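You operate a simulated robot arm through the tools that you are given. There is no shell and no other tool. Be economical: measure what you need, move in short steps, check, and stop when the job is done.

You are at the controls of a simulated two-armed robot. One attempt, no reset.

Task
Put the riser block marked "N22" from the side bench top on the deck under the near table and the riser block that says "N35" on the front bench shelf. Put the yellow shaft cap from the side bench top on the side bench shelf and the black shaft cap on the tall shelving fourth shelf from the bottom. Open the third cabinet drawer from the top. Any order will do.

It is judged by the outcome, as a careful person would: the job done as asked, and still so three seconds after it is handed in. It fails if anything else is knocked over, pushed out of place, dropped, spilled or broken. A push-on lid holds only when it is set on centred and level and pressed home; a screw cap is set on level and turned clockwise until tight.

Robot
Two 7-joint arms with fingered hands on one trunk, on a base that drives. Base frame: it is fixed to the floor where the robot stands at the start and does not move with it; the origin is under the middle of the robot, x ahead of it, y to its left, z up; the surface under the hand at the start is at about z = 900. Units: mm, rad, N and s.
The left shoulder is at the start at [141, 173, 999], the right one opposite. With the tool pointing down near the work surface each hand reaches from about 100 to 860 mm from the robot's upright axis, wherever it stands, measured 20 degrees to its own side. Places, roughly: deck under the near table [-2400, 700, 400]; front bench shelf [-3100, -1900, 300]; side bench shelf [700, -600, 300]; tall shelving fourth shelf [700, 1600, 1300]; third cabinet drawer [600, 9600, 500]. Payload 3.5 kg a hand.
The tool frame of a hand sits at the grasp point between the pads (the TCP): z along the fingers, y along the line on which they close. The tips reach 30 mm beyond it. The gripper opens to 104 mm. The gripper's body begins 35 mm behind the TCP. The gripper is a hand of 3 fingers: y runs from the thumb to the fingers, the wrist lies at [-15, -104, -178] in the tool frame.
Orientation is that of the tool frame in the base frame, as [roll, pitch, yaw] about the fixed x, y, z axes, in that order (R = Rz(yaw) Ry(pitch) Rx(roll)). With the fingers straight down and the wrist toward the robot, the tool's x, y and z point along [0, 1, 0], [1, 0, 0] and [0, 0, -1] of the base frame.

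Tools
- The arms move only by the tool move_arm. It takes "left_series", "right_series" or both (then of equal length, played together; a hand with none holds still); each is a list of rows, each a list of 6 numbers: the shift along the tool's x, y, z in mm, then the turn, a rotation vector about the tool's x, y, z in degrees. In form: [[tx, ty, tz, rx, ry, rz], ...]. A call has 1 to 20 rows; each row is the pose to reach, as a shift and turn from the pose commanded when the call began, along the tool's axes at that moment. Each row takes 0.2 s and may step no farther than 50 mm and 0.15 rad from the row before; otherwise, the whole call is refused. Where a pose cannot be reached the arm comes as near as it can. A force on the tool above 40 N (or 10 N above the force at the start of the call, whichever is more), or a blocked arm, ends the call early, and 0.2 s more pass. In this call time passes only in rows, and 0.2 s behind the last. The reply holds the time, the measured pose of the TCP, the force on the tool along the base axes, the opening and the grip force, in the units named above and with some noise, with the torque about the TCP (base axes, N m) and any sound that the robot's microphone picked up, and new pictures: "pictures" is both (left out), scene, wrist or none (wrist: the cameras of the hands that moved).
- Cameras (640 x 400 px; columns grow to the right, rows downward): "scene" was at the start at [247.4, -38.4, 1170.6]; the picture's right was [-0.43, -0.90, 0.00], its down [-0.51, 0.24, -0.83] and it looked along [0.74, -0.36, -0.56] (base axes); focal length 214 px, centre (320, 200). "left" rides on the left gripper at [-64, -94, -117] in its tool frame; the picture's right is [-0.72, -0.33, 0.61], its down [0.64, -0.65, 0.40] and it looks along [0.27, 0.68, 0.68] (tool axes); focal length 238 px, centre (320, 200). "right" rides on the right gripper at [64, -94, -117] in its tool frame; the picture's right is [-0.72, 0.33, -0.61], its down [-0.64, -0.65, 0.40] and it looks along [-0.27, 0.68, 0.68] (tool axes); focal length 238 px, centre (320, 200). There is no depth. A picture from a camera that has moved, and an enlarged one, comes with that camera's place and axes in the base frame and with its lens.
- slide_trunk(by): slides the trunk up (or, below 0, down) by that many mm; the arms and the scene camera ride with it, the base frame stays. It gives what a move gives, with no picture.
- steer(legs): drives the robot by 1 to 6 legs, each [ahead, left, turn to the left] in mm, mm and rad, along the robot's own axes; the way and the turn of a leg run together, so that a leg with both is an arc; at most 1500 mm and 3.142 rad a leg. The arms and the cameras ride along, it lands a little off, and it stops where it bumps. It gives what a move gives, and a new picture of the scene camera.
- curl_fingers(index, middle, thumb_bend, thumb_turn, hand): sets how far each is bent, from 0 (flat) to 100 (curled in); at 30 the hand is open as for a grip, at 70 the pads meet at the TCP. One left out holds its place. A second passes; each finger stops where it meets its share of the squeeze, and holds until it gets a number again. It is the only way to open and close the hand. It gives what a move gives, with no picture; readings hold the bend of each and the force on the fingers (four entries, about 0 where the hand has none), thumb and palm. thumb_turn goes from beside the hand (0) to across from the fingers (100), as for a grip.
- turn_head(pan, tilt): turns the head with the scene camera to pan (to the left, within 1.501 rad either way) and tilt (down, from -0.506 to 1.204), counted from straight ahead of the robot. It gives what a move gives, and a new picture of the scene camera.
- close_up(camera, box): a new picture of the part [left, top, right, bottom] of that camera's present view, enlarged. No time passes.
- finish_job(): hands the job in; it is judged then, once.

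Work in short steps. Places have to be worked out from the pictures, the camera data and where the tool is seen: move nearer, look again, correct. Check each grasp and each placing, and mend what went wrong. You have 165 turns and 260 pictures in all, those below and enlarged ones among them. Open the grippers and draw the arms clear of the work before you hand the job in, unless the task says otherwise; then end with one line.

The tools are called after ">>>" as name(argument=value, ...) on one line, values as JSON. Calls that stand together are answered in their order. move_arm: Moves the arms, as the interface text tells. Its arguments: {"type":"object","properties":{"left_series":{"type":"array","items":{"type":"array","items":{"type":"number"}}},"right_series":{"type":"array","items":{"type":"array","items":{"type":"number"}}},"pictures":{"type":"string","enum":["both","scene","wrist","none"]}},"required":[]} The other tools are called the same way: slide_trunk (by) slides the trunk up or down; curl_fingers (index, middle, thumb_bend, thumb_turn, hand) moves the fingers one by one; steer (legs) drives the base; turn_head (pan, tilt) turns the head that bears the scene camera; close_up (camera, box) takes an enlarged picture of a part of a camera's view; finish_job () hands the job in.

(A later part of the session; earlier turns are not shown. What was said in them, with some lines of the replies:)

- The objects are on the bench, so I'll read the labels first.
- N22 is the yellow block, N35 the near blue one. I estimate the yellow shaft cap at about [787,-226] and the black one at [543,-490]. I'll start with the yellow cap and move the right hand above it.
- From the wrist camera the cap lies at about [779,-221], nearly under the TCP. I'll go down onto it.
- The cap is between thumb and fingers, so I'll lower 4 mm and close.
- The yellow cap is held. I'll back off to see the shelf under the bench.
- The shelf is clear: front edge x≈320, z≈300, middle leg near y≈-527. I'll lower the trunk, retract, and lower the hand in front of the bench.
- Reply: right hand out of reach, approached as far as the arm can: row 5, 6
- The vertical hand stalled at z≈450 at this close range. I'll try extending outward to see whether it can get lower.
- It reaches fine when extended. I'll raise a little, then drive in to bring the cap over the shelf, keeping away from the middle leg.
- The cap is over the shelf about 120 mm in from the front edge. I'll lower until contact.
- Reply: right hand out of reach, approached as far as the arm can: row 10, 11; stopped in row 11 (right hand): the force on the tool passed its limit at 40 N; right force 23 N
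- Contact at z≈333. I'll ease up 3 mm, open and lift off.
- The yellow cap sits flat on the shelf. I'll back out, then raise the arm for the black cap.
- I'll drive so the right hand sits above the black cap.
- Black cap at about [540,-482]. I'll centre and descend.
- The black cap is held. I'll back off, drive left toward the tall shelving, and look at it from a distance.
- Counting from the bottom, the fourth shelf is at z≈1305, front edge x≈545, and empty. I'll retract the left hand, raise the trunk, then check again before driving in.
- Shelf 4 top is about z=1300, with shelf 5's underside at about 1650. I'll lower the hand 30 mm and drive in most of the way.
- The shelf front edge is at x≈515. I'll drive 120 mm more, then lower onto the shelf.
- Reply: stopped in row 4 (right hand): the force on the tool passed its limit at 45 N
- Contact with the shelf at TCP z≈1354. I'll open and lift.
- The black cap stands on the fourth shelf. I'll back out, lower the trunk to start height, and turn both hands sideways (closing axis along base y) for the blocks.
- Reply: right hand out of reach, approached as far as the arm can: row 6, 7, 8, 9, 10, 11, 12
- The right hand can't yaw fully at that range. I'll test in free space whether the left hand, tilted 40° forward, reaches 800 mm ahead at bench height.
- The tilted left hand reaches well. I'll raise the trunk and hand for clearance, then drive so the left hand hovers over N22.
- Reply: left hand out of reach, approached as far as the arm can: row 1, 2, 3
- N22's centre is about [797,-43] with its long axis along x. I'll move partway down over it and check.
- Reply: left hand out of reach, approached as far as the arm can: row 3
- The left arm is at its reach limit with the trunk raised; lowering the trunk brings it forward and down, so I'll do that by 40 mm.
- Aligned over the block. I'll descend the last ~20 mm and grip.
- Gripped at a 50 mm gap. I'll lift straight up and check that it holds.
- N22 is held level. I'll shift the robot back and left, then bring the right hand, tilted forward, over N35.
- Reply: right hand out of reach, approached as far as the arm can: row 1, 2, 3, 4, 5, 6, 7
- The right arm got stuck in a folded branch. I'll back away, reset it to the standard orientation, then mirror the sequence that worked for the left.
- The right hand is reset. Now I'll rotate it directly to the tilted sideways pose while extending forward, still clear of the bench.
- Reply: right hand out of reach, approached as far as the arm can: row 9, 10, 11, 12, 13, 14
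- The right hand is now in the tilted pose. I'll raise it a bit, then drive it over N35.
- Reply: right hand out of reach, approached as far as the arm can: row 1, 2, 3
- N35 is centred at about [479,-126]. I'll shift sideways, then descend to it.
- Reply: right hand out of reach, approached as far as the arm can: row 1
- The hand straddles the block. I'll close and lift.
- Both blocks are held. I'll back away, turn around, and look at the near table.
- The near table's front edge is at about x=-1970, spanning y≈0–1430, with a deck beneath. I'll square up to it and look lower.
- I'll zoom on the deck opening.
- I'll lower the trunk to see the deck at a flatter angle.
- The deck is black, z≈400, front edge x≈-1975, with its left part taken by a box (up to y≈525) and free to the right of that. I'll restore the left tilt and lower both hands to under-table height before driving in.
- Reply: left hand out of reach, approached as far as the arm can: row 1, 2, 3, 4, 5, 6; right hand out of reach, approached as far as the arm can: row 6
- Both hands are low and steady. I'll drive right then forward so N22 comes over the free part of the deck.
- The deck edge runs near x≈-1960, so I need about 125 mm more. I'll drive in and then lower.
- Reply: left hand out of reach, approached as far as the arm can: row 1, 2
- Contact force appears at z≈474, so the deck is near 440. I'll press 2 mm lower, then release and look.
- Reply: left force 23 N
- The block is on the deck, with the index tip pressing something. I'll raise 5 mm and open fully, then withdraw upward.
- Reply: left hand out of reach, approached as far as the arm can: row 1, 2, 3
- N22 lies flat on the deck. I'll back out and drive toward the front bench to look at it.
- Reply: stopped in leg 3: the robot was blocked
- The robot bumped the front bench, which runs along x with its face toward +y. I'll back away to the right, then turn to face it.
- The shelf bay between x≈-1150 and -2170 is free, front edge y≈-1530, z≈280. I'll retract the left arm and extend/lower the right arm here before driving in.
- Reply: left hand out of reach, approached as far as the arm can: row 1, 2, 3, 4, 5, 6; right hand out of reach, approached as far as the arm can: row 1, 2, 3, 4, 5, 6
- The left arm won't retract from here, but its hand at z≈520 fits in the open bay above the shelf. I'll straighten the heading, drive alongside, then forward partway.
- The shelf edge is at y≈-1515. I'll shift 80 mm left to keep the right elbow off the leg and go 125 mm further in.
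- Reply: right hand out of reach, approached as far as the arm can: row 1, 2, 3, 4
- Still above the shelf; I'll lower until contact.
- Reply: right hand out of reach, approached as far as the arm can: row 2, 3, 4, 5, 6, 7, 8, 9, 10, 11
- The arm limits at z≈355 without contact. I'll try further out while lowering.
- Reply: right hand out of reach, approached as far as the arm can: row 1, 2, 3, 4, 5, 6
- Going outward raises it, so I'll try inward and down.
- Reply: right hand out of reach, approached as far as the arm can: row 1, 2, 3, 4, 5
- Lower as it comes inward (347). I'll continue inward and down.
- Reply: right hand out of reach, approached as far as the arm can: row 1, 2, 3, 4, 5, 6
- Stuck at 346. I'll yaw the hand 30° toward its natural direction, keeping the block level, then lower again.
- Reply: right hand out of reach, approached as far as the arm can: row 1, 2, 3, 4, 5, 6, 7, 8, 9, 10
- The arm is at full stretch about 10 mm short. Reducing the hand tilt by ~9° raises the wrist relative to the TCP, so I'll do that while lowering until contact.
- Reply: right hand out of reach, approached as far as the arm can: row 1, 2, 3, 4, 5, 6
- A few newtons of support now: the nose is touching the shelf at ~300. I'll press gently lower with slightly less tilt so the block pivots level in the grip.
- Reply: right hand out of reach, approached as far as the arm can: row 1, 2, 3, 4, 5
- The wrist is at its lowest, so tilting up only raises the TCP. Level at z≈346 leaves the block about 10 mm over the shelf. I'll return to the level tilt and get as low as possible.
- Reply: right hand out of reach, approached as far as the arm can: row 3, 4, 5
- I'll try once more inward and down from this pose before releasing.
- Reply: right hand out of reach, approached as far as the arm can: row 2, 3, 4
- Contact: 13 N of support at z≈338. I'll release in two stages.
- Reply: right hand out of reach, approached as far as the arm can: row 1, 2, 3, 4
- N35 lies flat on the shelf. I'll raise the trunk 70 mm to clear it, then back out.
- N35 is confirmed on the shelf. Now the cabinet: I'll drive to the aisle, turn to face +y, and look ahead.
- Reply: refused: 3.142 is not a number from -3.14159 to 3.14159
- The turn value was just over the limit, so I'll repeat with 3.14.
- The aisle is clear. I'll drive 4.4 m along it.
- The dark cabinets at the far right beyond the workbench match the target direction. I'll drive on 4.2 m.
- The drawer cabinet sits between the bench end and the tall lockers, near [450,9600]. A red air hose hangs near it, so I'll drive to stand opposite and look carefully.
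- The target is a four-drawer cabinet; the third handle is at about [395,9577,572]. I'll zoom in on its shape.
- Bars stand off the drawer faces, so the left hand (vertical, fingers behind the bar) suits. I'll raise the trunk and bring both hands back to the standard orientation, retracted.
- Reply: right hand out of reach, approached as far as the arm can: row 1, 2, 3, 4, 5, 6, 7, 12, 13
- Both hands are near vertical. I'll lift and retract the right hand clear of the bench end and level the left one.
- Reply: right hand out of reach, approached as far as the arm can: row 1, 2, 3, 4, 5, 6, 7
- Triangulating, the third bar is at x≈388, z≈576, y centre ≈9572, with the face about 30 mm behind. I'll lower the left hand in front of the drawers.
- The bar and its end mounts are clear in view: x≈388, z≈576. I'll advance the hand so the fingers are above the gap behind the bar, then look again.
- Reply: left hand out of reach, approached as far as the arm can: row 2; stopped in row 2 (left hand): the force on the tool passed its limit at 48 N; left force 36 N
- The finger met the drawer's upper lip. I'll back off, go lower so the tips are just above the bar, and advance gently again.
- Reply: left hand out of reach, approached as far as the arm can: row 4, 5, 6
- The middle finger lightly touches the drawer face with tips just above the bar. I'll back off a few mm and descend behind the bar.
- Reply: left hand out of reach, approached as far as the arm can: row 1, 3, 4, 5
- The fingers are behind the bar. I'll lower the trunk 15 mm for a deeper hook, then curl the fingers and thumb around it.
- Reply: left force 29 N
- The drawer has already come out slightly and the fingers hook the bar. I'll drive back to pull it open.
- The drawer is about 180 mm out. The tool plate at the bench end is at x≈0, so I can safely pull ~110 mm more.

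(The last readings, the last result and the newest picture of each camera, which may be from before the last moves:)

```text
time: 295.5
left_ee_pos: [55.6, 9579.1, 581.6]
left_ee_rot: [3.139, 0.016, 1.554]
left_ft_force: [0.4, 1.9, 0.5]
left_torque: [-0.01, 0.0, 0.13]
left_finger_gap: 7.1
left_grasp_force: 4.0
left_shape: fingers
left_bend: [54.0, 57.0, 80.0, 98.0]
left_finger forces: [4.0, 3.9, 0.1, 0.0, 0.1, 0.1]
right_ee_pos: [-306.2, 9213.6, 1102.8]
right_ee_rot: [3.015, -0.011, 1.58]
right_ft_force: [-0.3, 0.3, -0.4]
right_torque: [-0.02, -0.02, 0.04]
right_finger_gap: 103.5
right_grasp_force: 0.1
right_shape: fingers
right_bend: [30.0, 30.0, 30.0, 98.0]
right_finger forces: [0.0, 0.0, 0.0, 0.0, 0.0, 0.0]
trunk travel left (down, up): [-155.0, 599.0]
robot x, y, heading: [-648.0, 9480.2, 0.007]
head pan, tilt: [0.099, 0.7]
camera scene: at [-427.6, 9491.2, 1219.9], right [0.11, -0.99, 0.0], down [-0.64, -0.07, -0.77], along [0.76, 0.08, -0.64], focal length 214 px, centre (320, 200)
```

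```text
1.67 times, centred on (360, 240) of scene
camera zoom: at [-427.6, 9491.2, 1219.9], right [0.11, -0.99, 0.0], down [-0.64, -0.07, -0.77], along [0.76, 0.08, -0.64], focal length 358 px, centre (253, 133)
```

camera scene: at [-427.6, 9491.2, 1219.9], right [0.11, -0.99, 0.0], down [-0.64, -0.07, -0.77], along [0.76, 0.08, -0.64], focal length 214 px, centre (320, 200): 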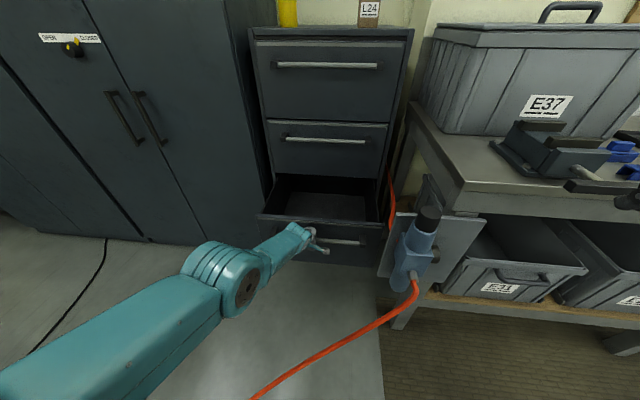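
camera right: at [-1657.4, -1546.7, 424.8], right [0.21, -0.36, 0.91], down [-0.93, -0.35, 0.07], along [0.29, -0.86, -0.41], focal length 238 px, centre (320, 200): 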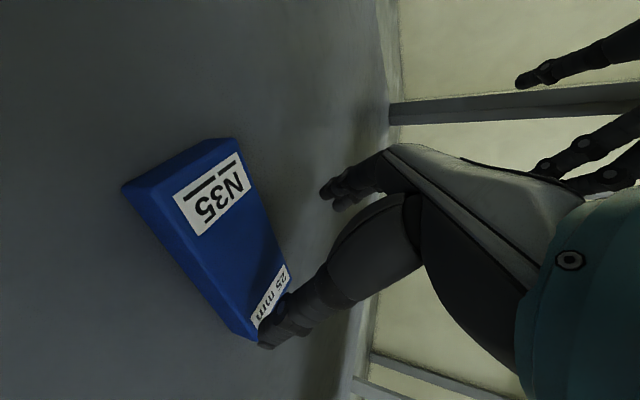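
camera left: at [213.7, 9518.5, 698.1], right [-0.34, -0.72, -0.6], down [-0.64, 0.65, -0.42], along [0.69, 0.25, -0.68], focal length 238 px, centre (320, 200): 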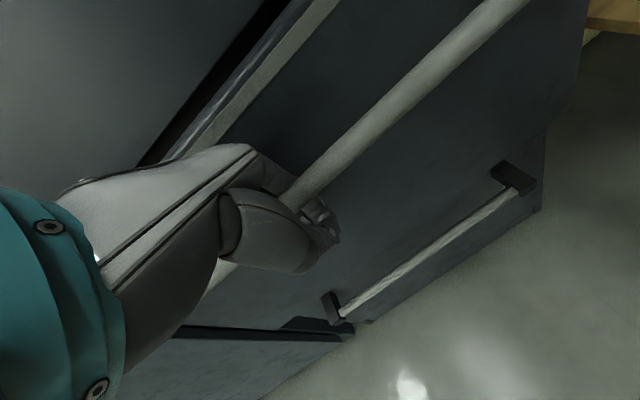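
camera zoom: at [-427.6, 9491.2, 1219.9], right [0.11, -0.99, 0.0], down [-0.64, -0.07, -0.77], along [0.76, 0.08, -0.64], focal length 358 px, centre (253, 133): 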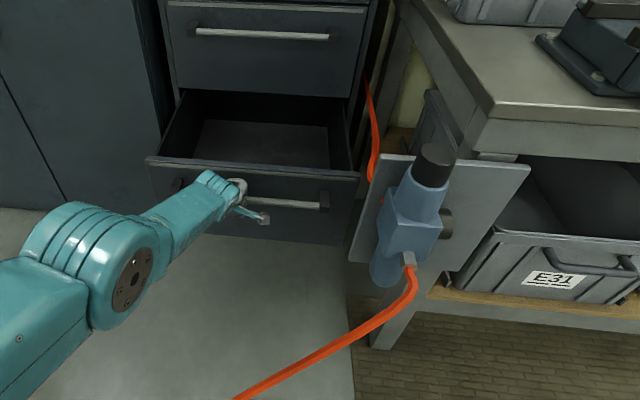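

The drawer is well open and the hose/tool is untouched. I'll unhook: open thumb and fingers gently, then lift the hand out.

>>> curl_fingers(hand="left", index=36, middle=36, thumb_bend=30)

>>> move_arm(left_series=[[0, 0, 0, 0, 0, 0]], pictures="wrist")

```text
time: 296.5
left_ee_pos: [55.0, 9579.0, 579.7]
left_ee_rot: [3.138, 0.016, 1.554]
left_ft_force: [-3.5, 0.4, -3.1]
left_torque: [-0.06, 0.33, 0.31]
left_finger_gap: 99.6
left_grasp_force: 12.3
left_shape: fingers
left_bend: [32.0, 43.0, 30.0, 98.0]
left_finger forces: [10.3, 13.6, 0.0, 0.0, 0.0, 0.0]
right_ee_pos: [-306.3, 9214.4, 1102.1]
right_ee_rot: [3.013, -0.01, 1.58]
right_ft_force: [0.0, -0.5, -0.4]
right_torque: [-0.03, 0.01, -0.02]
right_finger_gap: 103.4
right_grasp_force: 0.1
right_shape: fingers
right_bend: [30.0, 30.0, 30.0, 98.0]
right_finger forces: [0.0, 0.0, 0.1, 0.1, 0.1, 0.1]
trunk travel left (down, up): [-155.0, 599.0]
robot x, y, heading: [-651.0, 9483.9, 0.009]
head pan, tilt: [0.099, 0.7]
```

```text
time: 296.9
left_ee_pos: [55.6, 9578.8, 580.9]
left_ee_rot: [3.136, 0.017, 1.551]
left_ft_force: [-2.9, 0.5, -4.6]
left_torque: [-0.06, 0.34, 0.29]
left_finger_gap: 99.7
left_grasp_force: 11.6
left_shape: fingers
left_bend: [32.0, 43.0, 30.0, 98.0]
left_finger forces: [9.7, 13.4, 0.1, 0.0, 0.1, 0.0]
right_ee_pos: [-306.0, 9213.2, 1100.6]
right_ee_rot: [3.014, -0.009, 1.581]
right_ft_force: [-0.1, 0.3, 1.2]
right_torque: [0.0, -0.01, -0.01]
right_finger_gap: 103.1
right_grasp_force: 0.0
right_shape: fingers
right_bend: [30.0, 30.0, 30.0, 98.0]
right_finger forces: [0.0, 0.1, 0.0, 0.1, 0.0, 0.0]
trunk travel left (down, up): [-155.0, 599.0]
robot x, y, heading: [-648.2, 9479.3, 0.008]
head pan, tilt: [0.099, 0.7]
camera left: at [-41.8, 9517.3, 698.0], right [-0.34, -0.72, -0.6], down [-0.64, 0.65, -0.42], along [0.69, 0.25, -0.68], focal length 238 px, centre (320, 200)
```

left: 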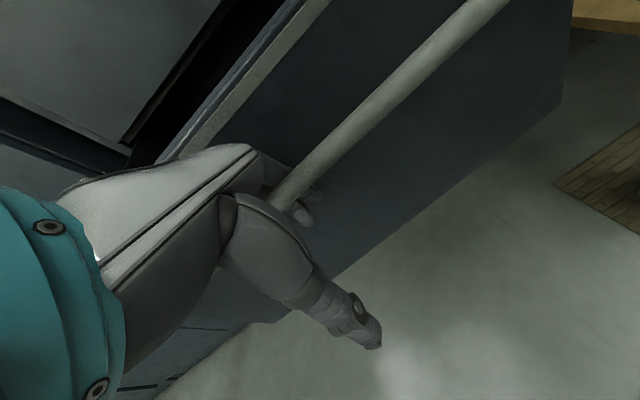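

The middle finger presses the face and the index the bar; I'll relax both, then lift out.

>>> curl_fingers(hand="left", index=31, middle=45)

>>> move_arm(left_series=[[0, 0, -15, 0, 0, 0], [0, 0, -30, 0, 0, 0], [0, 0, -45, 0, 0, 0], [0, 0, -60, 0, 0, 0]], pictures="both")

```text
time: 297.9
left_ee_pos: [55.7, 9577.2, 581.2]
left_ee_rot: [3.135, 0.016, 1.552]
left_ft_force: [0.8, -1.1, 1.9]
left_torque: [-0.01, 0.01, 0.02]
left_finger_gap: 100.7
left_grasp_force: 2.2
left_shape: fingers
left_bend: [32.0, 45.0, 30.0, 98.0]
left_finger forces: [4.1, 0.1, 0.0, 0.1, 0.0, 0.1]
right_ee_pos: [-305.1, 9213.2, 1101.4]
right_ee_rot: [3.014, -0.011, 1.581]
right_ft_force: [-0.8, -0.1, -0.1]
right_torque: [-0.02, 0.02, 0.02]
right_finger_gap: 103.2
right_grasp_force: 0.1
right_shape: fingers
right_bend: [30.0, 30.0, 30.0, 98.0]
right_finger forces: [0.0, 0.0, 0.0, 0.1, 0.0, 0.1]
trunk travel left (down, up): [-155.0, 599.0]
robot x, y, heading: [-650.4, 9475.3, 0.012]
head pan, tilt: [0.099, 0.7]
```

```text
time: 298.9
left_ee_pos: [81.5, 9573.4, 631.3]
left_ee_rot: [3.133, 0.016, 1.551]
left_ft_force: [-2.5, -0.1, -0.4]
left_torque: [-0.02, -0.03, 0.01]
left_finger_gap: 100.2
left_grasp_force: 1.4
left_shape: fingers
left_bend: [32.0, 45.0, 30.0, 98.0]
left_finger forces: [0.8, 1.3, 0.0, 0.0, 0.1, 0.0]
left hand out of reach, approached as far as the arm can: row 1, 2, 3, 4
right_ee_pos: [-305.8, 9213.0, 1102.4]
right_ee_rot: [3.014, -0.01, 1.579]
right_ft_force: [0.0, -0.1, 0.7]
right_torque: [-0.03, -0.02, 0.04]
right_finger_gap: 103.2
right_grasp_force: 0.0
right_shape: fingers
right_bend: [30.0, 30.0, 30.0, 98.0]
right_finger forces: [0.0, 0.0, 0.0, 0.1, 0.0, 0.1]
trunk travel left (down, up): [-155.0, 599.0]
robot x, y, heading: [-645.6, 9481.3, 0.006]
head pan, tilt: [0.099, 0.7]
camera scene: at [-427.6, 9491.0, 1220.0], right [0.11, -0.99, 0.0], down [-0.64, -0.07, -0.77], along [0.76, 0.08, -0.64], focal length 214 px, centre (320, 200)
camera left: at [-15.8, 9512.1, 748.2], right [-0.34, -0.72, -0.6], down [-0.64, 0.65, -0.42], along [0.69, 0.24, -0.68], focal length 238 px, centre (320, 200)
```

scene: 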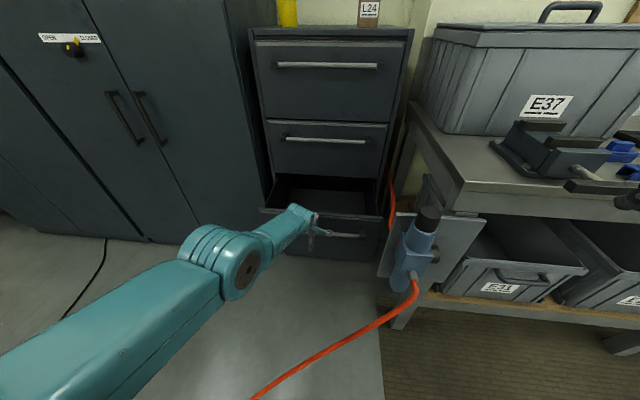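
left: 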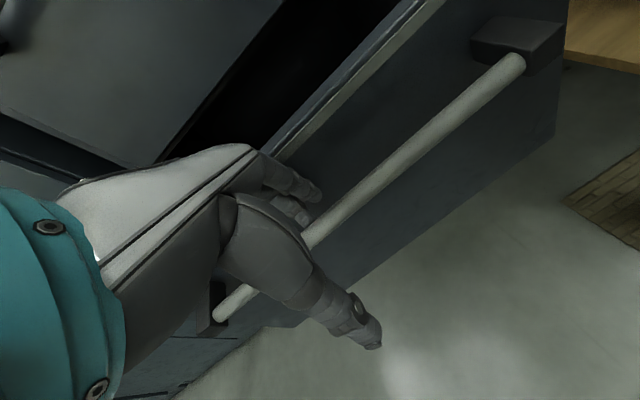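

Fingers appear just above the bar. I'll raise the trunk 30 mm, then drive back and inspect.

>>> slide_trunk(by=30)

>>> steer(legs=[[-250, 0, 0]])

>>> turn_head(pan=0.1, tilt=0.5)

```text
time: 299.7
left_ee_pos: [83.8, 9572.7, 680.3]
left_ee_rot: [3.103, 0.014, 1.553]
left_ft_force: [-2.8, 0.2, 1.1]
left_torque: [0.01, 0.03, 0.02]
left_finger_gap: 98.3
left_grasp_force: 1.3
left_shape: fingers
left_bend: [34.0, 45.0, 30.0, 98.0]
left_finger forces: [2.7, 0.0, 0.0, 0.0, 0.1, 0.1]
right_ee_pos: [-305.3, 9213.5, 1131.2]
right_ee_rot: [3.017, -0.012, 1.581]
right_ft_force: [0.0, -0.2, -0.4]
right_torque: [0.02, 0.0, 0.03]
right_finger_gap: 103.0
right_grasp_force: 0.1
right_shape: fingers
right_bend: [30.0, 30.0, 30.0, 98.0]
right_finger forces: [0.0, 0.1, 0.0, 0.0, 0.1, 0.0]
trunk travel left (down, up): [-185.0, 569.0]
robot x, y, heading: [-645.9, 9481.9, 0.008]
head pan, tilt: [0.099, 0.7]
```

```text
time: 301.5
left_ee_pos: [-157.4, 9570.0, 680.3]
left_ee_rot: [3.102, 0.014, 1.55]
left_ft_force: [0.5, 0.8, -0.6]
left_torque: [-0.01, -0.02, 0.02]
left_finger_gap: 101.5
left_grasp_force: 0.0
left_shape: fingers
left_bend: [31.0, 45.0, 30.0, 98.0]
left_finger forces: [0.1, 0.0, 0.0, 0.0, 0.1, 0.1]
right_ee_pos: [-549.2, 9211.2, 1132.1]
right_ee_rot: [3.015, -0.01, 1.58]
right_ft_force: [-0.2, 0.3, -0.1]
right_torque: [0.0, 0.01, 0.03]
right_finger_gap: 103.3
right_grasp_force: 0.0
right_shape: fingers
right_bend: [30.0, 30.0, 30.0, 98.0]
right_finger forces: [0.1, 0.0, 0.0, 0.0, 0.1, 0.1]
trunk travel left (down, up): [-185.0, 569.0]
robot x, y, heading: [-889.1, 9481.0, 0.01]
head pan, tilt: [0.099, 0.7]
camera scene: at [-686.2, 9488.6, 1251.4], right [0.11, -0.99, 0.0], down [-0.64, -0.07, -0.77], along [0.76, 0.08, -0.64], focal length 214 px, centre (320, 200)
```

scene: 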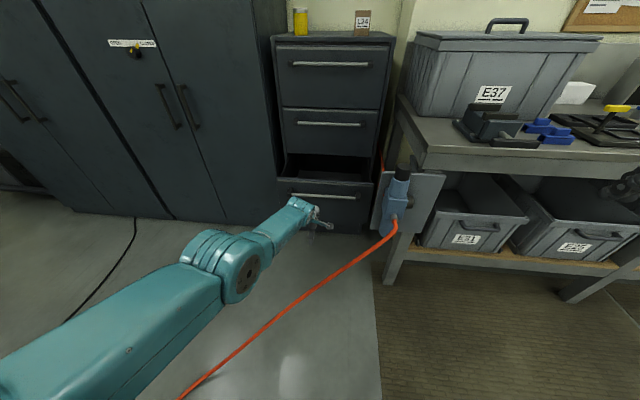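

```text
time: 302.2
left_ee_pos: [-158.5, 9569.4, 678.4]
left_ee_rot: [3.103, 0.013, 1.549]
left_ft_force: [-0.3, -0.4, 0.0]
left_torque: [0.03, -0.03, 0.04]
left_finger_gap: 101.7
left_grasp_force: 0.1
left_shape: fingers
left_bend: [31.0, 45.0, 30.0, 98.0]
left_finger forces: [0.1, 0.1, 0.1, 0.0, 0.1, 0.1]
right_ee_pos: [-548.7, 9210.6, 1131.7]
right_ee_rot: [3.013, -0.012, 1.579]
right_ft_force: [-0.9, 0.5, 0.0]
right_torque: [-0.01, 0.01, 0.01]
right_finger_gap: 103.4
right_grasp_force: 0.1
right_shape: fingers
right_bend: [30.0, 30.0, 30.0, 98.0]
right_finger forces: [0.0, 0.0, 0.0, 0.0, 0.0, 0.0]
trunk travel left (down, up): [-185.0, 569.0]
robot x, y, heading: [-890.5, 9478.8, 0.001]
head pan, tilt: [0.099, 0.499]
camera scene: at [-679.5, 9489.3, 1269.0], right [0.11, -0.99, 0.0], down [-0.48, -0.05, -0.88], along [0.87, 0.09, -0.48], focal length 214 px, centre (320, 200)
```

scene: 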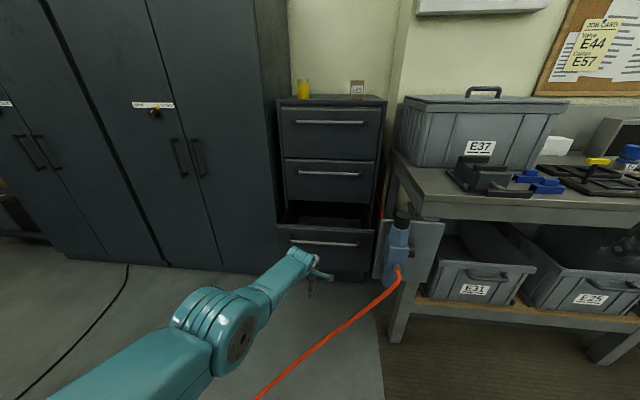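

The drawer is open about 245 mm. To make it unmistakable I'll hook the front panel's top edge from inside and pull it ~80 mm further; first raise the hand and move over the panel.

>>> curl_fingers(hand="left", index=30, middle=30)

>>> slide_trunk(by=100)

>>> steer(legs=[[320, 0, 0]])

>>> move_arm(left_series=[[0, 0, 0, 0, 0, 0]], pictures="wrist")

```text
time: 303.2
left_ee_pos: [-157.3, 9568.7, 680.9]
left_ee_rot: [3.102, 0.013, 1.55]
left_ft_force: [-0.1, 0.7, 0.7]
left_torque: [-0.03, 0.03, -0.01]
left_finger_gap: 102.8
left_grasp_force: 0.1
left_shape: fingers
left_bend: [30.0, 30.0, 30.0, 98.0]
left_finger forces: [0.0, 0.0, 0.1, 0.0, 0.0, 0.0]
right_ee_pos: [-548.4, 9210.4, 1132.3]
right_ee_rot: [3.015, -0.01, 1.581]
right_ft_force: [0.7, -0.3, 0.4]
right_torque: [0.01, 0.03, 0.0]
right_finger_gap: 103.2
right_grasp_force: 0.0
right_shape: fingers
right_bend: [30.0, 30.0, 30.0, 98.0]
right_finger forces: [0.0, 0.1, 0.1, 0.1, 0.1, 0.1]
trunk travel left (down, up): [-185.0, 569.0]
robot x, y, heading: [-889.9, 9477.2, 0.01]
head pan, tilt: [0.099, 0.499]
```

```text
time: 304.5
left_ee_pos: [-156.6, 9570.0, 844.7]
left_ee_rot: [3.009, 0.013, 1.546]
left_ft_force: [0.6, 0.9, -0.6]
left_torque: [0.01, 0.0, -0.02]
left_finger_gap: 102.9
left_grasp_force: 0.0
left_shape: fingers
left_bend: [30.0, 30.0, 30.0, 98.0]
left_finger forces: [0.0, 0.1, 0.1, 0.0, 0.0, 0.1]
right_ee_pos: [-548.0, 9211.5, 1230.8]
right_ee_rot: [3.015, -0.01, 1.578]
right_ft_force: [0.6, -0.5, -0.5]
right_torque: [-0.06, 0.02, 0.01]
right_finger_gap: 103.3
right_grasp_force: 0.1
right_shape: fingers
right_bend: [30.0, 30.0, 30.0, 98.0]
right_finger forces: [0.1, 0.0, 0.1, 0.0, 0.1, 0.0]
trunk travel left (down, up): [-285.0, 469.0]
robot x, y, heading: [-889.6, 9478.0, 0.011]
head pan, tilt: [0.099, 0.499]
```

```text
time: 306.7
left_ee_pos: [163.5, 9575.0, 844.5]
left_ee_rot: [3.006, 0.013, 1.552]
left_ft_force: [-0.3, -0.2, -0.1]
left_torque: [0.0, 0.0, -0.01]
left_finger_gap: 102.6
left_grasp_force: 0.1
left_shape: fingers
left_bend: [30.0, 30.0, 30.0, 98.0]
left_finger forces: [0.0, 0.0, 0.0, 0.1, 0.0, 0.0]
right_ee_pos: [-227.8, 9214.7, 1231.8]
right_ee_rot: [3.015, -0.01, 1.582]
right_ft_force: [0.2, 0.4, 0.6]
right_torque: [0.02, 0.03, 0.01]
right_finger_gap: 103.4
right_grasp_force: 0.0
right_shape: fingers
right_bend: [30.0, 30.0, 30.0, 98.0]
right_finger forces: [0.0, 0.0, 0.1, 0.0, 0.1, 0.0]
trunk travel left (down, up): [-285.0, 469.0]
robot x, y, heading: [-566.8, 9479.1, 0.012]
head pan, tilt: [0.099, 0.499]
camera scene: at [-404.0, 9492.4, 1371.8], right [0.11, -0.99, 0.0], down [-0.48, -0.05, -0.88], along [0.87, 0.1, -0.48], focal length 214 px, centre (320, 200)
```

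scene: 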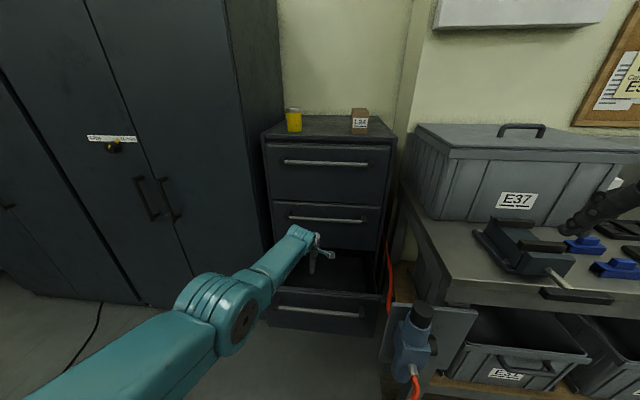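

```text
time: 307.1
left_ee_pos: [163.3, 9575.3, 844.9]
left_ee_rot: [3.006, 0.012, 1.553]
left_ft_force: [-0.1, 0.8, 0.7]
left_torque: [0.01, 0.02, 0.03]
left_finger_gap: 102.6
left_grasp_force: 0.1
left_shape: fingers
left_bend: [30.0, 30.0, 30.0, 98.0]
left_finger forces: [0.0, 0.0, 0.1, 0.0, 0.1, 0.0]
right_ee_pos: [-227.4, 9214.9, 1231.5]
right_ee_rot: [3.013, -0.011, 1.582]
right_ft_force: [-0.5, 0.0, 0.5]
right_torque: [-0.01, 0.01, -0.01]
right_finger_gap: 103.5
right_grasp_force: 0.0
right_shape: fingers
right_bend: [30.0, 30.0, 30.0, 98.0]
right_finger forces: [0.0, 0.1, 0.1, 0.1, 0.1, 0.1]
trunk travel left (down, up): [-285.0, 469.0]
robot x, y, heading: [-569.5, 9482.2, 0.01]
head pan, tilt: [0.099, 0.499]
camera left: at [51.4, 9514.2, 948.3], right [-0.25, -0.72, -0.64], down [-0.58, 0.65, -0.5], along [0.77, 0.25, -0.58], focal length 238 px, centre (320, 200)
```

left: 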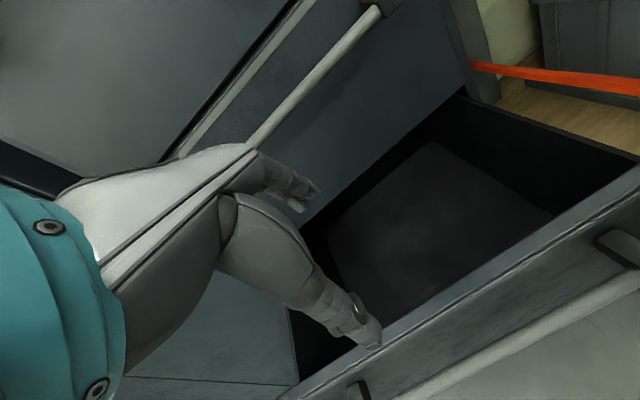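

The panel's top edge is at x≈135. I'll lower the hand so fingers go inside the drawer and the thumb stays outside the panel.

>>> move_arm(left_series=[[0, -22, 0, 0, 0, 0], [0, -28, 45, 0, 0, 0], [0, -34, 85, 0, 0, 0], [0, -38, 118, 0, 0, 0], [0, -43, 150, 0, 0, 0]], pictures="wrist")

```text
time: 308.3
left_ee_pos: [123.9, 9578.0, 752.9]
left_ee_rot: [3.005, 0.011, 1.553]
left_ft_force: [0.5, -0.8, 0.3]
left_torque: [0.0, 0.03, 0.01]
left_finger_gap: 103.1
left_grasp_force: 0.0
left_shape: fingers
left_bend: [30.0, 30.0, 30.0, 98.0]
left_finger forces: [0.0, 0.1, 0.0, 0.0, 0.0, 0.1]
left hand out of reach, approached as far as the arm can: row 3, 4, 5
right_ee_pos: [-226.9, 9214.9, 1232.9]
right_ee_rot: [3.013, -0.011, 1.582]
right_ft_force: [-0.3, 0.4, 1.1]
right_torque: [-0.02, -0.04, -0.02]
right_finger_gap: 103.0
right_grasp_force: 0.0
right_shape: fingers
right_bend: [30.0, 30.0, 30.0, 98.0]
right_finger forces: [0.0, 0.0, 0.0, 0.1, 0.0, 0.0]
trunk travel left (down, up): [-285.0, 469.0]
robot x, y, heading: [-568.1, 9481.6, 0.009]
head pan, tilt: [0.099, 0.499]
camera left: at [11.9, 9516.3, 856.6], right [-0.25, -0.72, -0.64], down [-0.58, 0.65, -0.5], along [0.77, 0.25, -0.58], focal length 238 px, centre (320, 200)
```

left: 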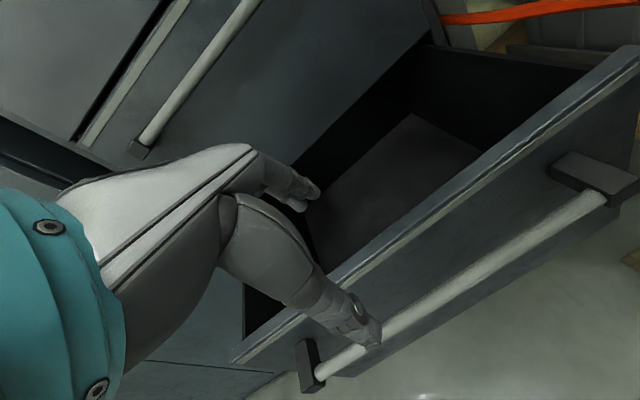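

Fingers are over the drawer interior, thumb outside. I'll lower the trunk 60 mm to engage, then check.

>>> slide_trunk(by=-60)

>>> move_arm(left_series=[[0, 0, 0, 0, 0, 0]], pictures="wrist")

```text
time: 309.3
left_ee_pos: [122.8, 9580.2, 692.0]
left_ee_rot: [3.008, 0.01, 1.556]
left_ft_force: [-0.4, -0.6, 0.1]
left_torque: [-0.01, 0.01, 0.0]
left_finger_gap: 102.9
left_grasp_force: 0.1
left_shape: fingers
left_bend: [30.0, 30.0, 30.0, 98.0]
left_finger forces: [0.0, 0.1, 0.0, 0.1, 0.0, 0.0]
right_ee_pos: [-228.4, 9215.2, 1172.1]
right_ee_rot: [3.016, -0.009, 1.584]
right_ft_force: [0.9, 0.3, 0.2]
right_torque: [-0.02, -0.01, 0.0]
right_finger_gap: 103.5
right_grasp_force: 0.1
right_shape: fingers
right_bend: [30.0, 30.0, 30.0, 98.0]
right_finger forces: [0.0, 0.1, 0.0, 0.0, 0.0, 0.0]
trunk travel left (down, up): [-225.0, 529.0]
robot x, y, heading: [-570.2, 9481.1, 0.008]
head pan, tilt: [0.099, 0.499]
```

```text
time: 309.7
left_ee_pos: [122.3, 9581.3, 689.2]
left_ee_rot: [3.005, 0.013, 1.552]
left_ft_force: [-0.6, 0.0, -0.6]
left_torque: [0.02, 0.01, 0.02]
left_finger_gap: 103.2
left_grasp_force: 0.0
left_shape: fingers
left_bend: [30.0, 30.0, 30.0, 98.0]
left_finger forces: [0.0, 0.1, 0.0, 0.0, 0.0, 0.1]
right_ee_pos: [-226.6, 9214.7, 1172.4]
right_ee_rot: [3.014, -0.01, 1.583]
right_ft_force: [-1.4, -0.2, 0.1]
right_torque: [0.01, 0.02, 0.03]
right_finger_gap: 103.5
right_grasp_force: 0.0
right_shape: fingers
right_bend: [30.0, 30.0, 30.0, 98.0]
right_finger forces: [0.0, 0.1, 0.0, 0.1, 0.0, 0.0]
trunk travel left (down, up): [-225.0, 529.0]
robot x, y, heading: [-568.4, 9479.9, 0.01]
head pan, tilt: [0.099, 0.499]
camera left: at [11.2, 9519.3, 793.0], right [-0.25, -0.72, -0.64], down [-0.58, 0.65, -0.5], along [0.77, 0.25, -0.58], focal length 238 px, centre (320, 200)
```

left: 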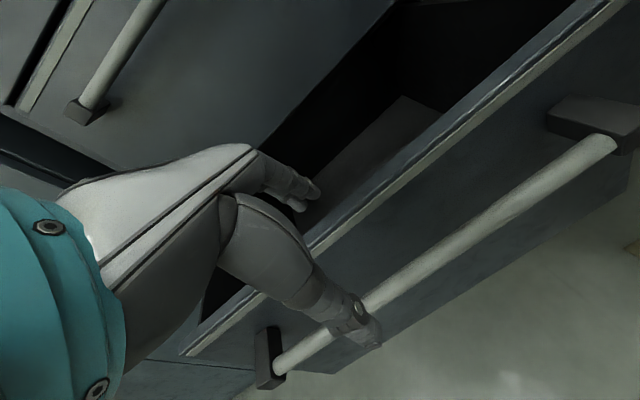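

Tips are just at the panel's top edge level; lower 25 mm more and pull back 110 mm.

>>> slide_trunk(by=-25)

>>> steer(legs=[[-115, 0, 0]])

```text
time: 310.4
left_ee_pos: [123.1, 9580.3, 664.9]
left_ee_rot: [3.004, 0.011, 1.555]
left_ft_force: [-0.2, -0.5, 0.7]
left_torque: [0.01, -0.02, -0.02]
left_finger_gap: 103.1
left_grasp_force: 0.1
left_shape: fingers
left_bend: [30.0, 30.0, 30.0, 98.0]
left_finger forces: [0.1, 0.0, 0.0, 0.1, 0.1, 0.1]
right_ee_pos: [-226.8, 9215.8, 1148.3]
right_ee_rot: [3.014, -0.011, 1.585]
right_ft_force: [-0.1, 0.2, -0.1]
right_torque: [-0.02, -0.02, 0.02]
right_finger_gap: 103.5
right_grasp_force: 0.1
right_shape: fingers
right_bend: [30.0, 30.0, 30.0, 98.0]
right_finger forces: [0.0, 0.1, 0.0, 0.0, 0.0, 0.0]
trunk travel left (down, up): [-200.0, 554.0]
robot x, y, heading: [-569.1, 9481.2, 0.01]
head pan, tilt: [0.099, 0.499]
```

```text
time: 311.6
left_ee_pos: [12.1, 9579.0, 666.4]
left_ee_rot: [3.0, 0.013, 1.552]
left_ft_force: [10.0, 1.7, 9.2]
left_torque: [-0.05, -0.63, 0.11]
left_finger_gap: 112.8
left_grasp_force: 6.5
left_shape: fingers
left_bend: [25.0, 28.0, 30.0, 98.0]
left_finger forces: [10.7, 2.6, 0.1, 0.1, 0.0, 0.0]
right_ee_pos: [-340.9, 9214.9, 1146.6]
right_ee_rot: [3.015, -0.01, 1.583]
right_ft_force: [0.1, -0.5, -0.2]
right_torque: [0.0, 0.0, 0.03]
right_finger_gap: 103.2
right_grasp_force: 0.0
right_shape: fingers
right_bend: [30.0, 30.0, 30.0, 98.0]
right_finger forces: [0.1, 0.0, 0.1, 0.1, 0.0, 0.0]
trunk travel left (down, up): [-200.0, 554.0]
robot x, y, heading: [-681.8, 9480.0, 0.01]
head pan, tilt: [0.099, 0.499]
camera scene: at [-480.3, 9491.5, 1284.8], right [0.11, -0.99, 0.0], down [-0.48, -0.05, -0.88], along [0.87, 0.1, -0.48], focal length 214 px, centre (320, 200)
```

scene: 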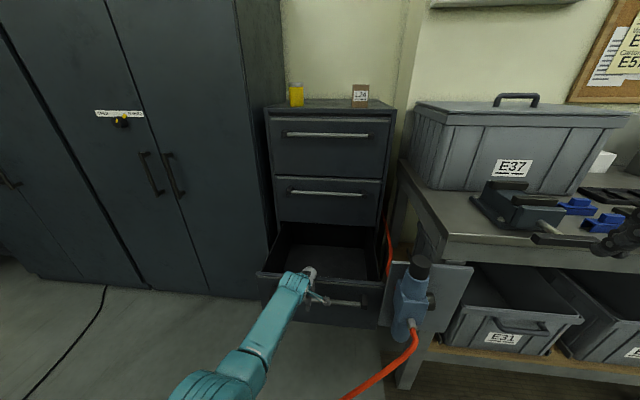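

The drawer is now about 310 mm open, close to but clear of the tool plate. I'll ease forward slightly, lift the hand out, and back away.

>>> steer(legs=[[20, 0, 0]])

>>> slide_trunk(by=120)

>>> move_arm(left_series=[[0, 0, 0, 0, 0, 0]], pictures="wrist")

```text
time: 312.4
left_ee_pos: [31.8, 9578.8, 664.6]
left_ee_rot: [3.002, 0.012, 1.552]
left_ft_force: [0.5, -0.8, 0.1]
left_torque: [-0.03, -0.01, -0.02]
left_finger_gap: 103.3
left_grasp_force: 0.0
left_shape: fingers
left_bend: [30.0, 30.0, 30.0, 98.0]
left_finger forces: [0.0, 0.1, 0.1, 0.0, 0.1, 0.0]
right_ee_pos: [-318.6, 9213.9, 1146.4]
right_ee_rot: [3.015, -0.011, 1.583]
right_ft_force: [-0.3, -0.2, -0.5]
right_torque: [0.02, 0.02, 0.05]
right_finger_gap: 103.3
right_grasp_force: 0.1
right_shape: fingers
right_bend: [30.0, 30.0, 30.0, 98.0]
right_finger forces: [0.0, 0.0, 0.0, 0.1, 0.0, 0.0]
trunk travel left (down, up): [-200.0, 554.0]
robot x, y, heading: [-662.5, 9481.8, 0.012]
head pan, tilt: [0.099, 0.499]
camera scene: at [-458.9, 9491.7, 1284.3], right [0.11, -0.99, 0.0], down [-0.48, -0.05, -0.88], along [0.87, 0.1, -0.48], focal length 214 px, centre (320, 200)
```

scene: 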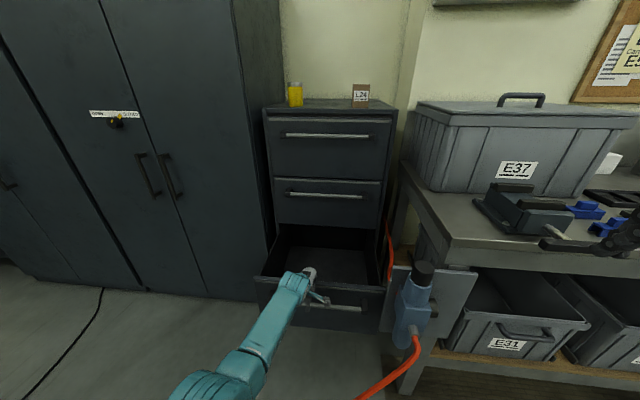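

```text
time: 313.9
left_ee_pos: [31.4, 9580.3, 804.1]
left_ee_rot: [2.975, 0.014, 1.552]
left_ft_force: [0.6, 1.4, 0.6]
left_torque: [0.02, 0.04, 0.0]
left_finger_gap: 103.5
left_grasp_force: 0.0
left_shape: fingers
left_bend: [30.0, 30.0, 30.0, 98.0]
left_finger forces: [0.1, 0.0, 0.0, 0.0, 0.1, 0.0]
right_ee_pos: [-319.6, 9213.8, 1266.7]
right_ee_rot: [3.015, -0.008, 1.583]
right_ft_force: [0.5, 0.3, 0.4]
right_torque: [-0.04, 0.01, -0.01]
right_finger_gap: 103.3
right_grasp_force: 0.1
right_shape: fingers
right_bend: [30.0, 30.0, 30.0, 98.0]
right_finger forces: [0.0, 0.0, 0.1, 0.0, 0.0, 0.1]
trunk travel left (down, up): [-320.0, 434.0]
robot x, y, heading: [-662.2, 9481.6, 0.007]
head pan, tilt: [0.099, 0.499]
```

```text
time: 314.3
left_ee_pos: [32.6, 9579.4, 803.9]
left_ee_rot: [2.976, 0.011, 1.552]
left_ft_force: [0.2, -0.3, 0.0]
left_torque: [-0.03, -0.02, -0.01]
left_finger_gap: 103.2
left_grasp_force: 0.1
left_shape: fingers
left_bend: [30.0, 30.0, 30.0, 98.0]
left_finger forces: [0.0, 0.0, 0.0, 0.0, 0.0, 0.1]
right_ee_pos: [-320.0, 9213.9, 1268.2]
right_ee_rot: [3.015, -0.009, 1.583]
right_ft_force: [0.3, 0.3, 0.0]
right_torque: [0.01, -0.01, -0.02]
right_finger_gap: 103.1
right_grasp_force: 0.1
right_shape: fingers
right_bend: [30.0, 30.0, 30.0, 98.0]
right_finger forces: [0.1, 0.0, 0.0, 0.0, 0.0, 0.0]
trunk travel left (down, up): [-320.0, 434.0]
robot x, y, heading: [-665.8, 9483.1, 0.004]
head pan, tilt: [0.099, 0.499]
camera left: at [-82.7, 9518.6, 903.5], right [-0.23, -0.72, -0.65], down [-0.56, 0.65, -0.51], along [0.79, 0.25, -0.56], focal length 238 px, centre (320, 200)
```

left: 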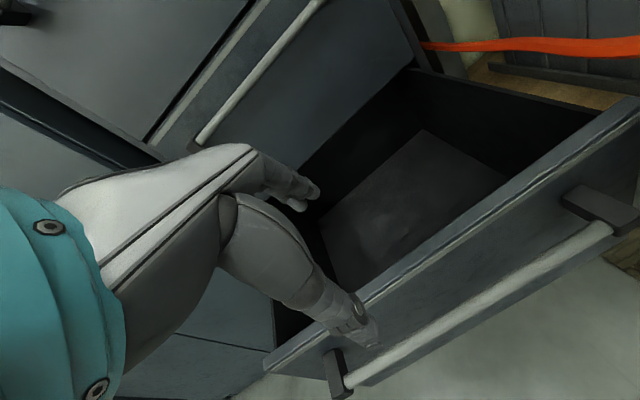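

The hand is clear above the drawer. I'll back away and take a last look.

>>> steer(legs=[[-450, 0, 0]])

```text
time: 317.0
left_ee_pos: [-415.0, 9572.4, 803.4]
left_ee_rot: [2.974, 0.013, 1.545]
left_ft_force: [-1.0, 0.3, 0.4]
left_torque: [-0.01, 0.01, 0.03]
left_finger_gap: 103.3
left_grasp_force: 0.0
left_shape: fingers
left_bend: [30.0, 30.0, 30.0, 98.0]
left_finger forces: [0.1, 0.1, 0.0, 0.0, 0.0, 0.1]
right_ee_pos: [-769.5, 9208.2, 1267.1]
right_ee_rot: [3.015, -0.01, 1.577]
right_ft_force: [-0.6, -1.1, 0.0]
right_torque: [-0.01, -0.04, -0.01]
right_finger_gap: 103.2
right_grasp_force: 0.2
right_shape: fingers
right_bend: [30.0, 30.0, 30.0, 98.0]
right_finger forces: [0.0, 0.0, 0.0, 0.0, 0.0, 0.1]
trunk travel left (down, up): [-320.0, 434.0]
robot x, y, heading: [-1109.1, 9479.1, 0.007]
head pan, tilt: [0.099, 0.499]
camera scene: at [-959.0, 9487.3, 1407.6], right [0.1, -0.99, 0.0], down [-0.48, -0.05, -0.88], along [0.87, 0.09, -0.48], focal length 214 px, centre (320, 200)
```

scene: 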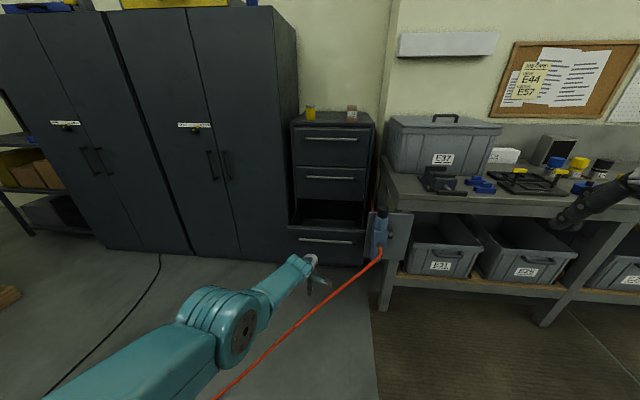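

The third drawer stands open, the items on the cabinet are undisturbed, and both hands are empty and clear. All five parts are done, so I'll hand it in.

>>> finish_job()

```text
The job is handed in.
```

All five parts are done: N22 is on the deck under the near table, N35 is on the front bench shelf, the yellow cap is on the side bench shelf, the black cap is on the fourth shelf of the tall shelving, and the third cabinet drawer is open about 300 mm. While driving I bumped the front bench once, and nothing looked moved in the pictures afterwards.
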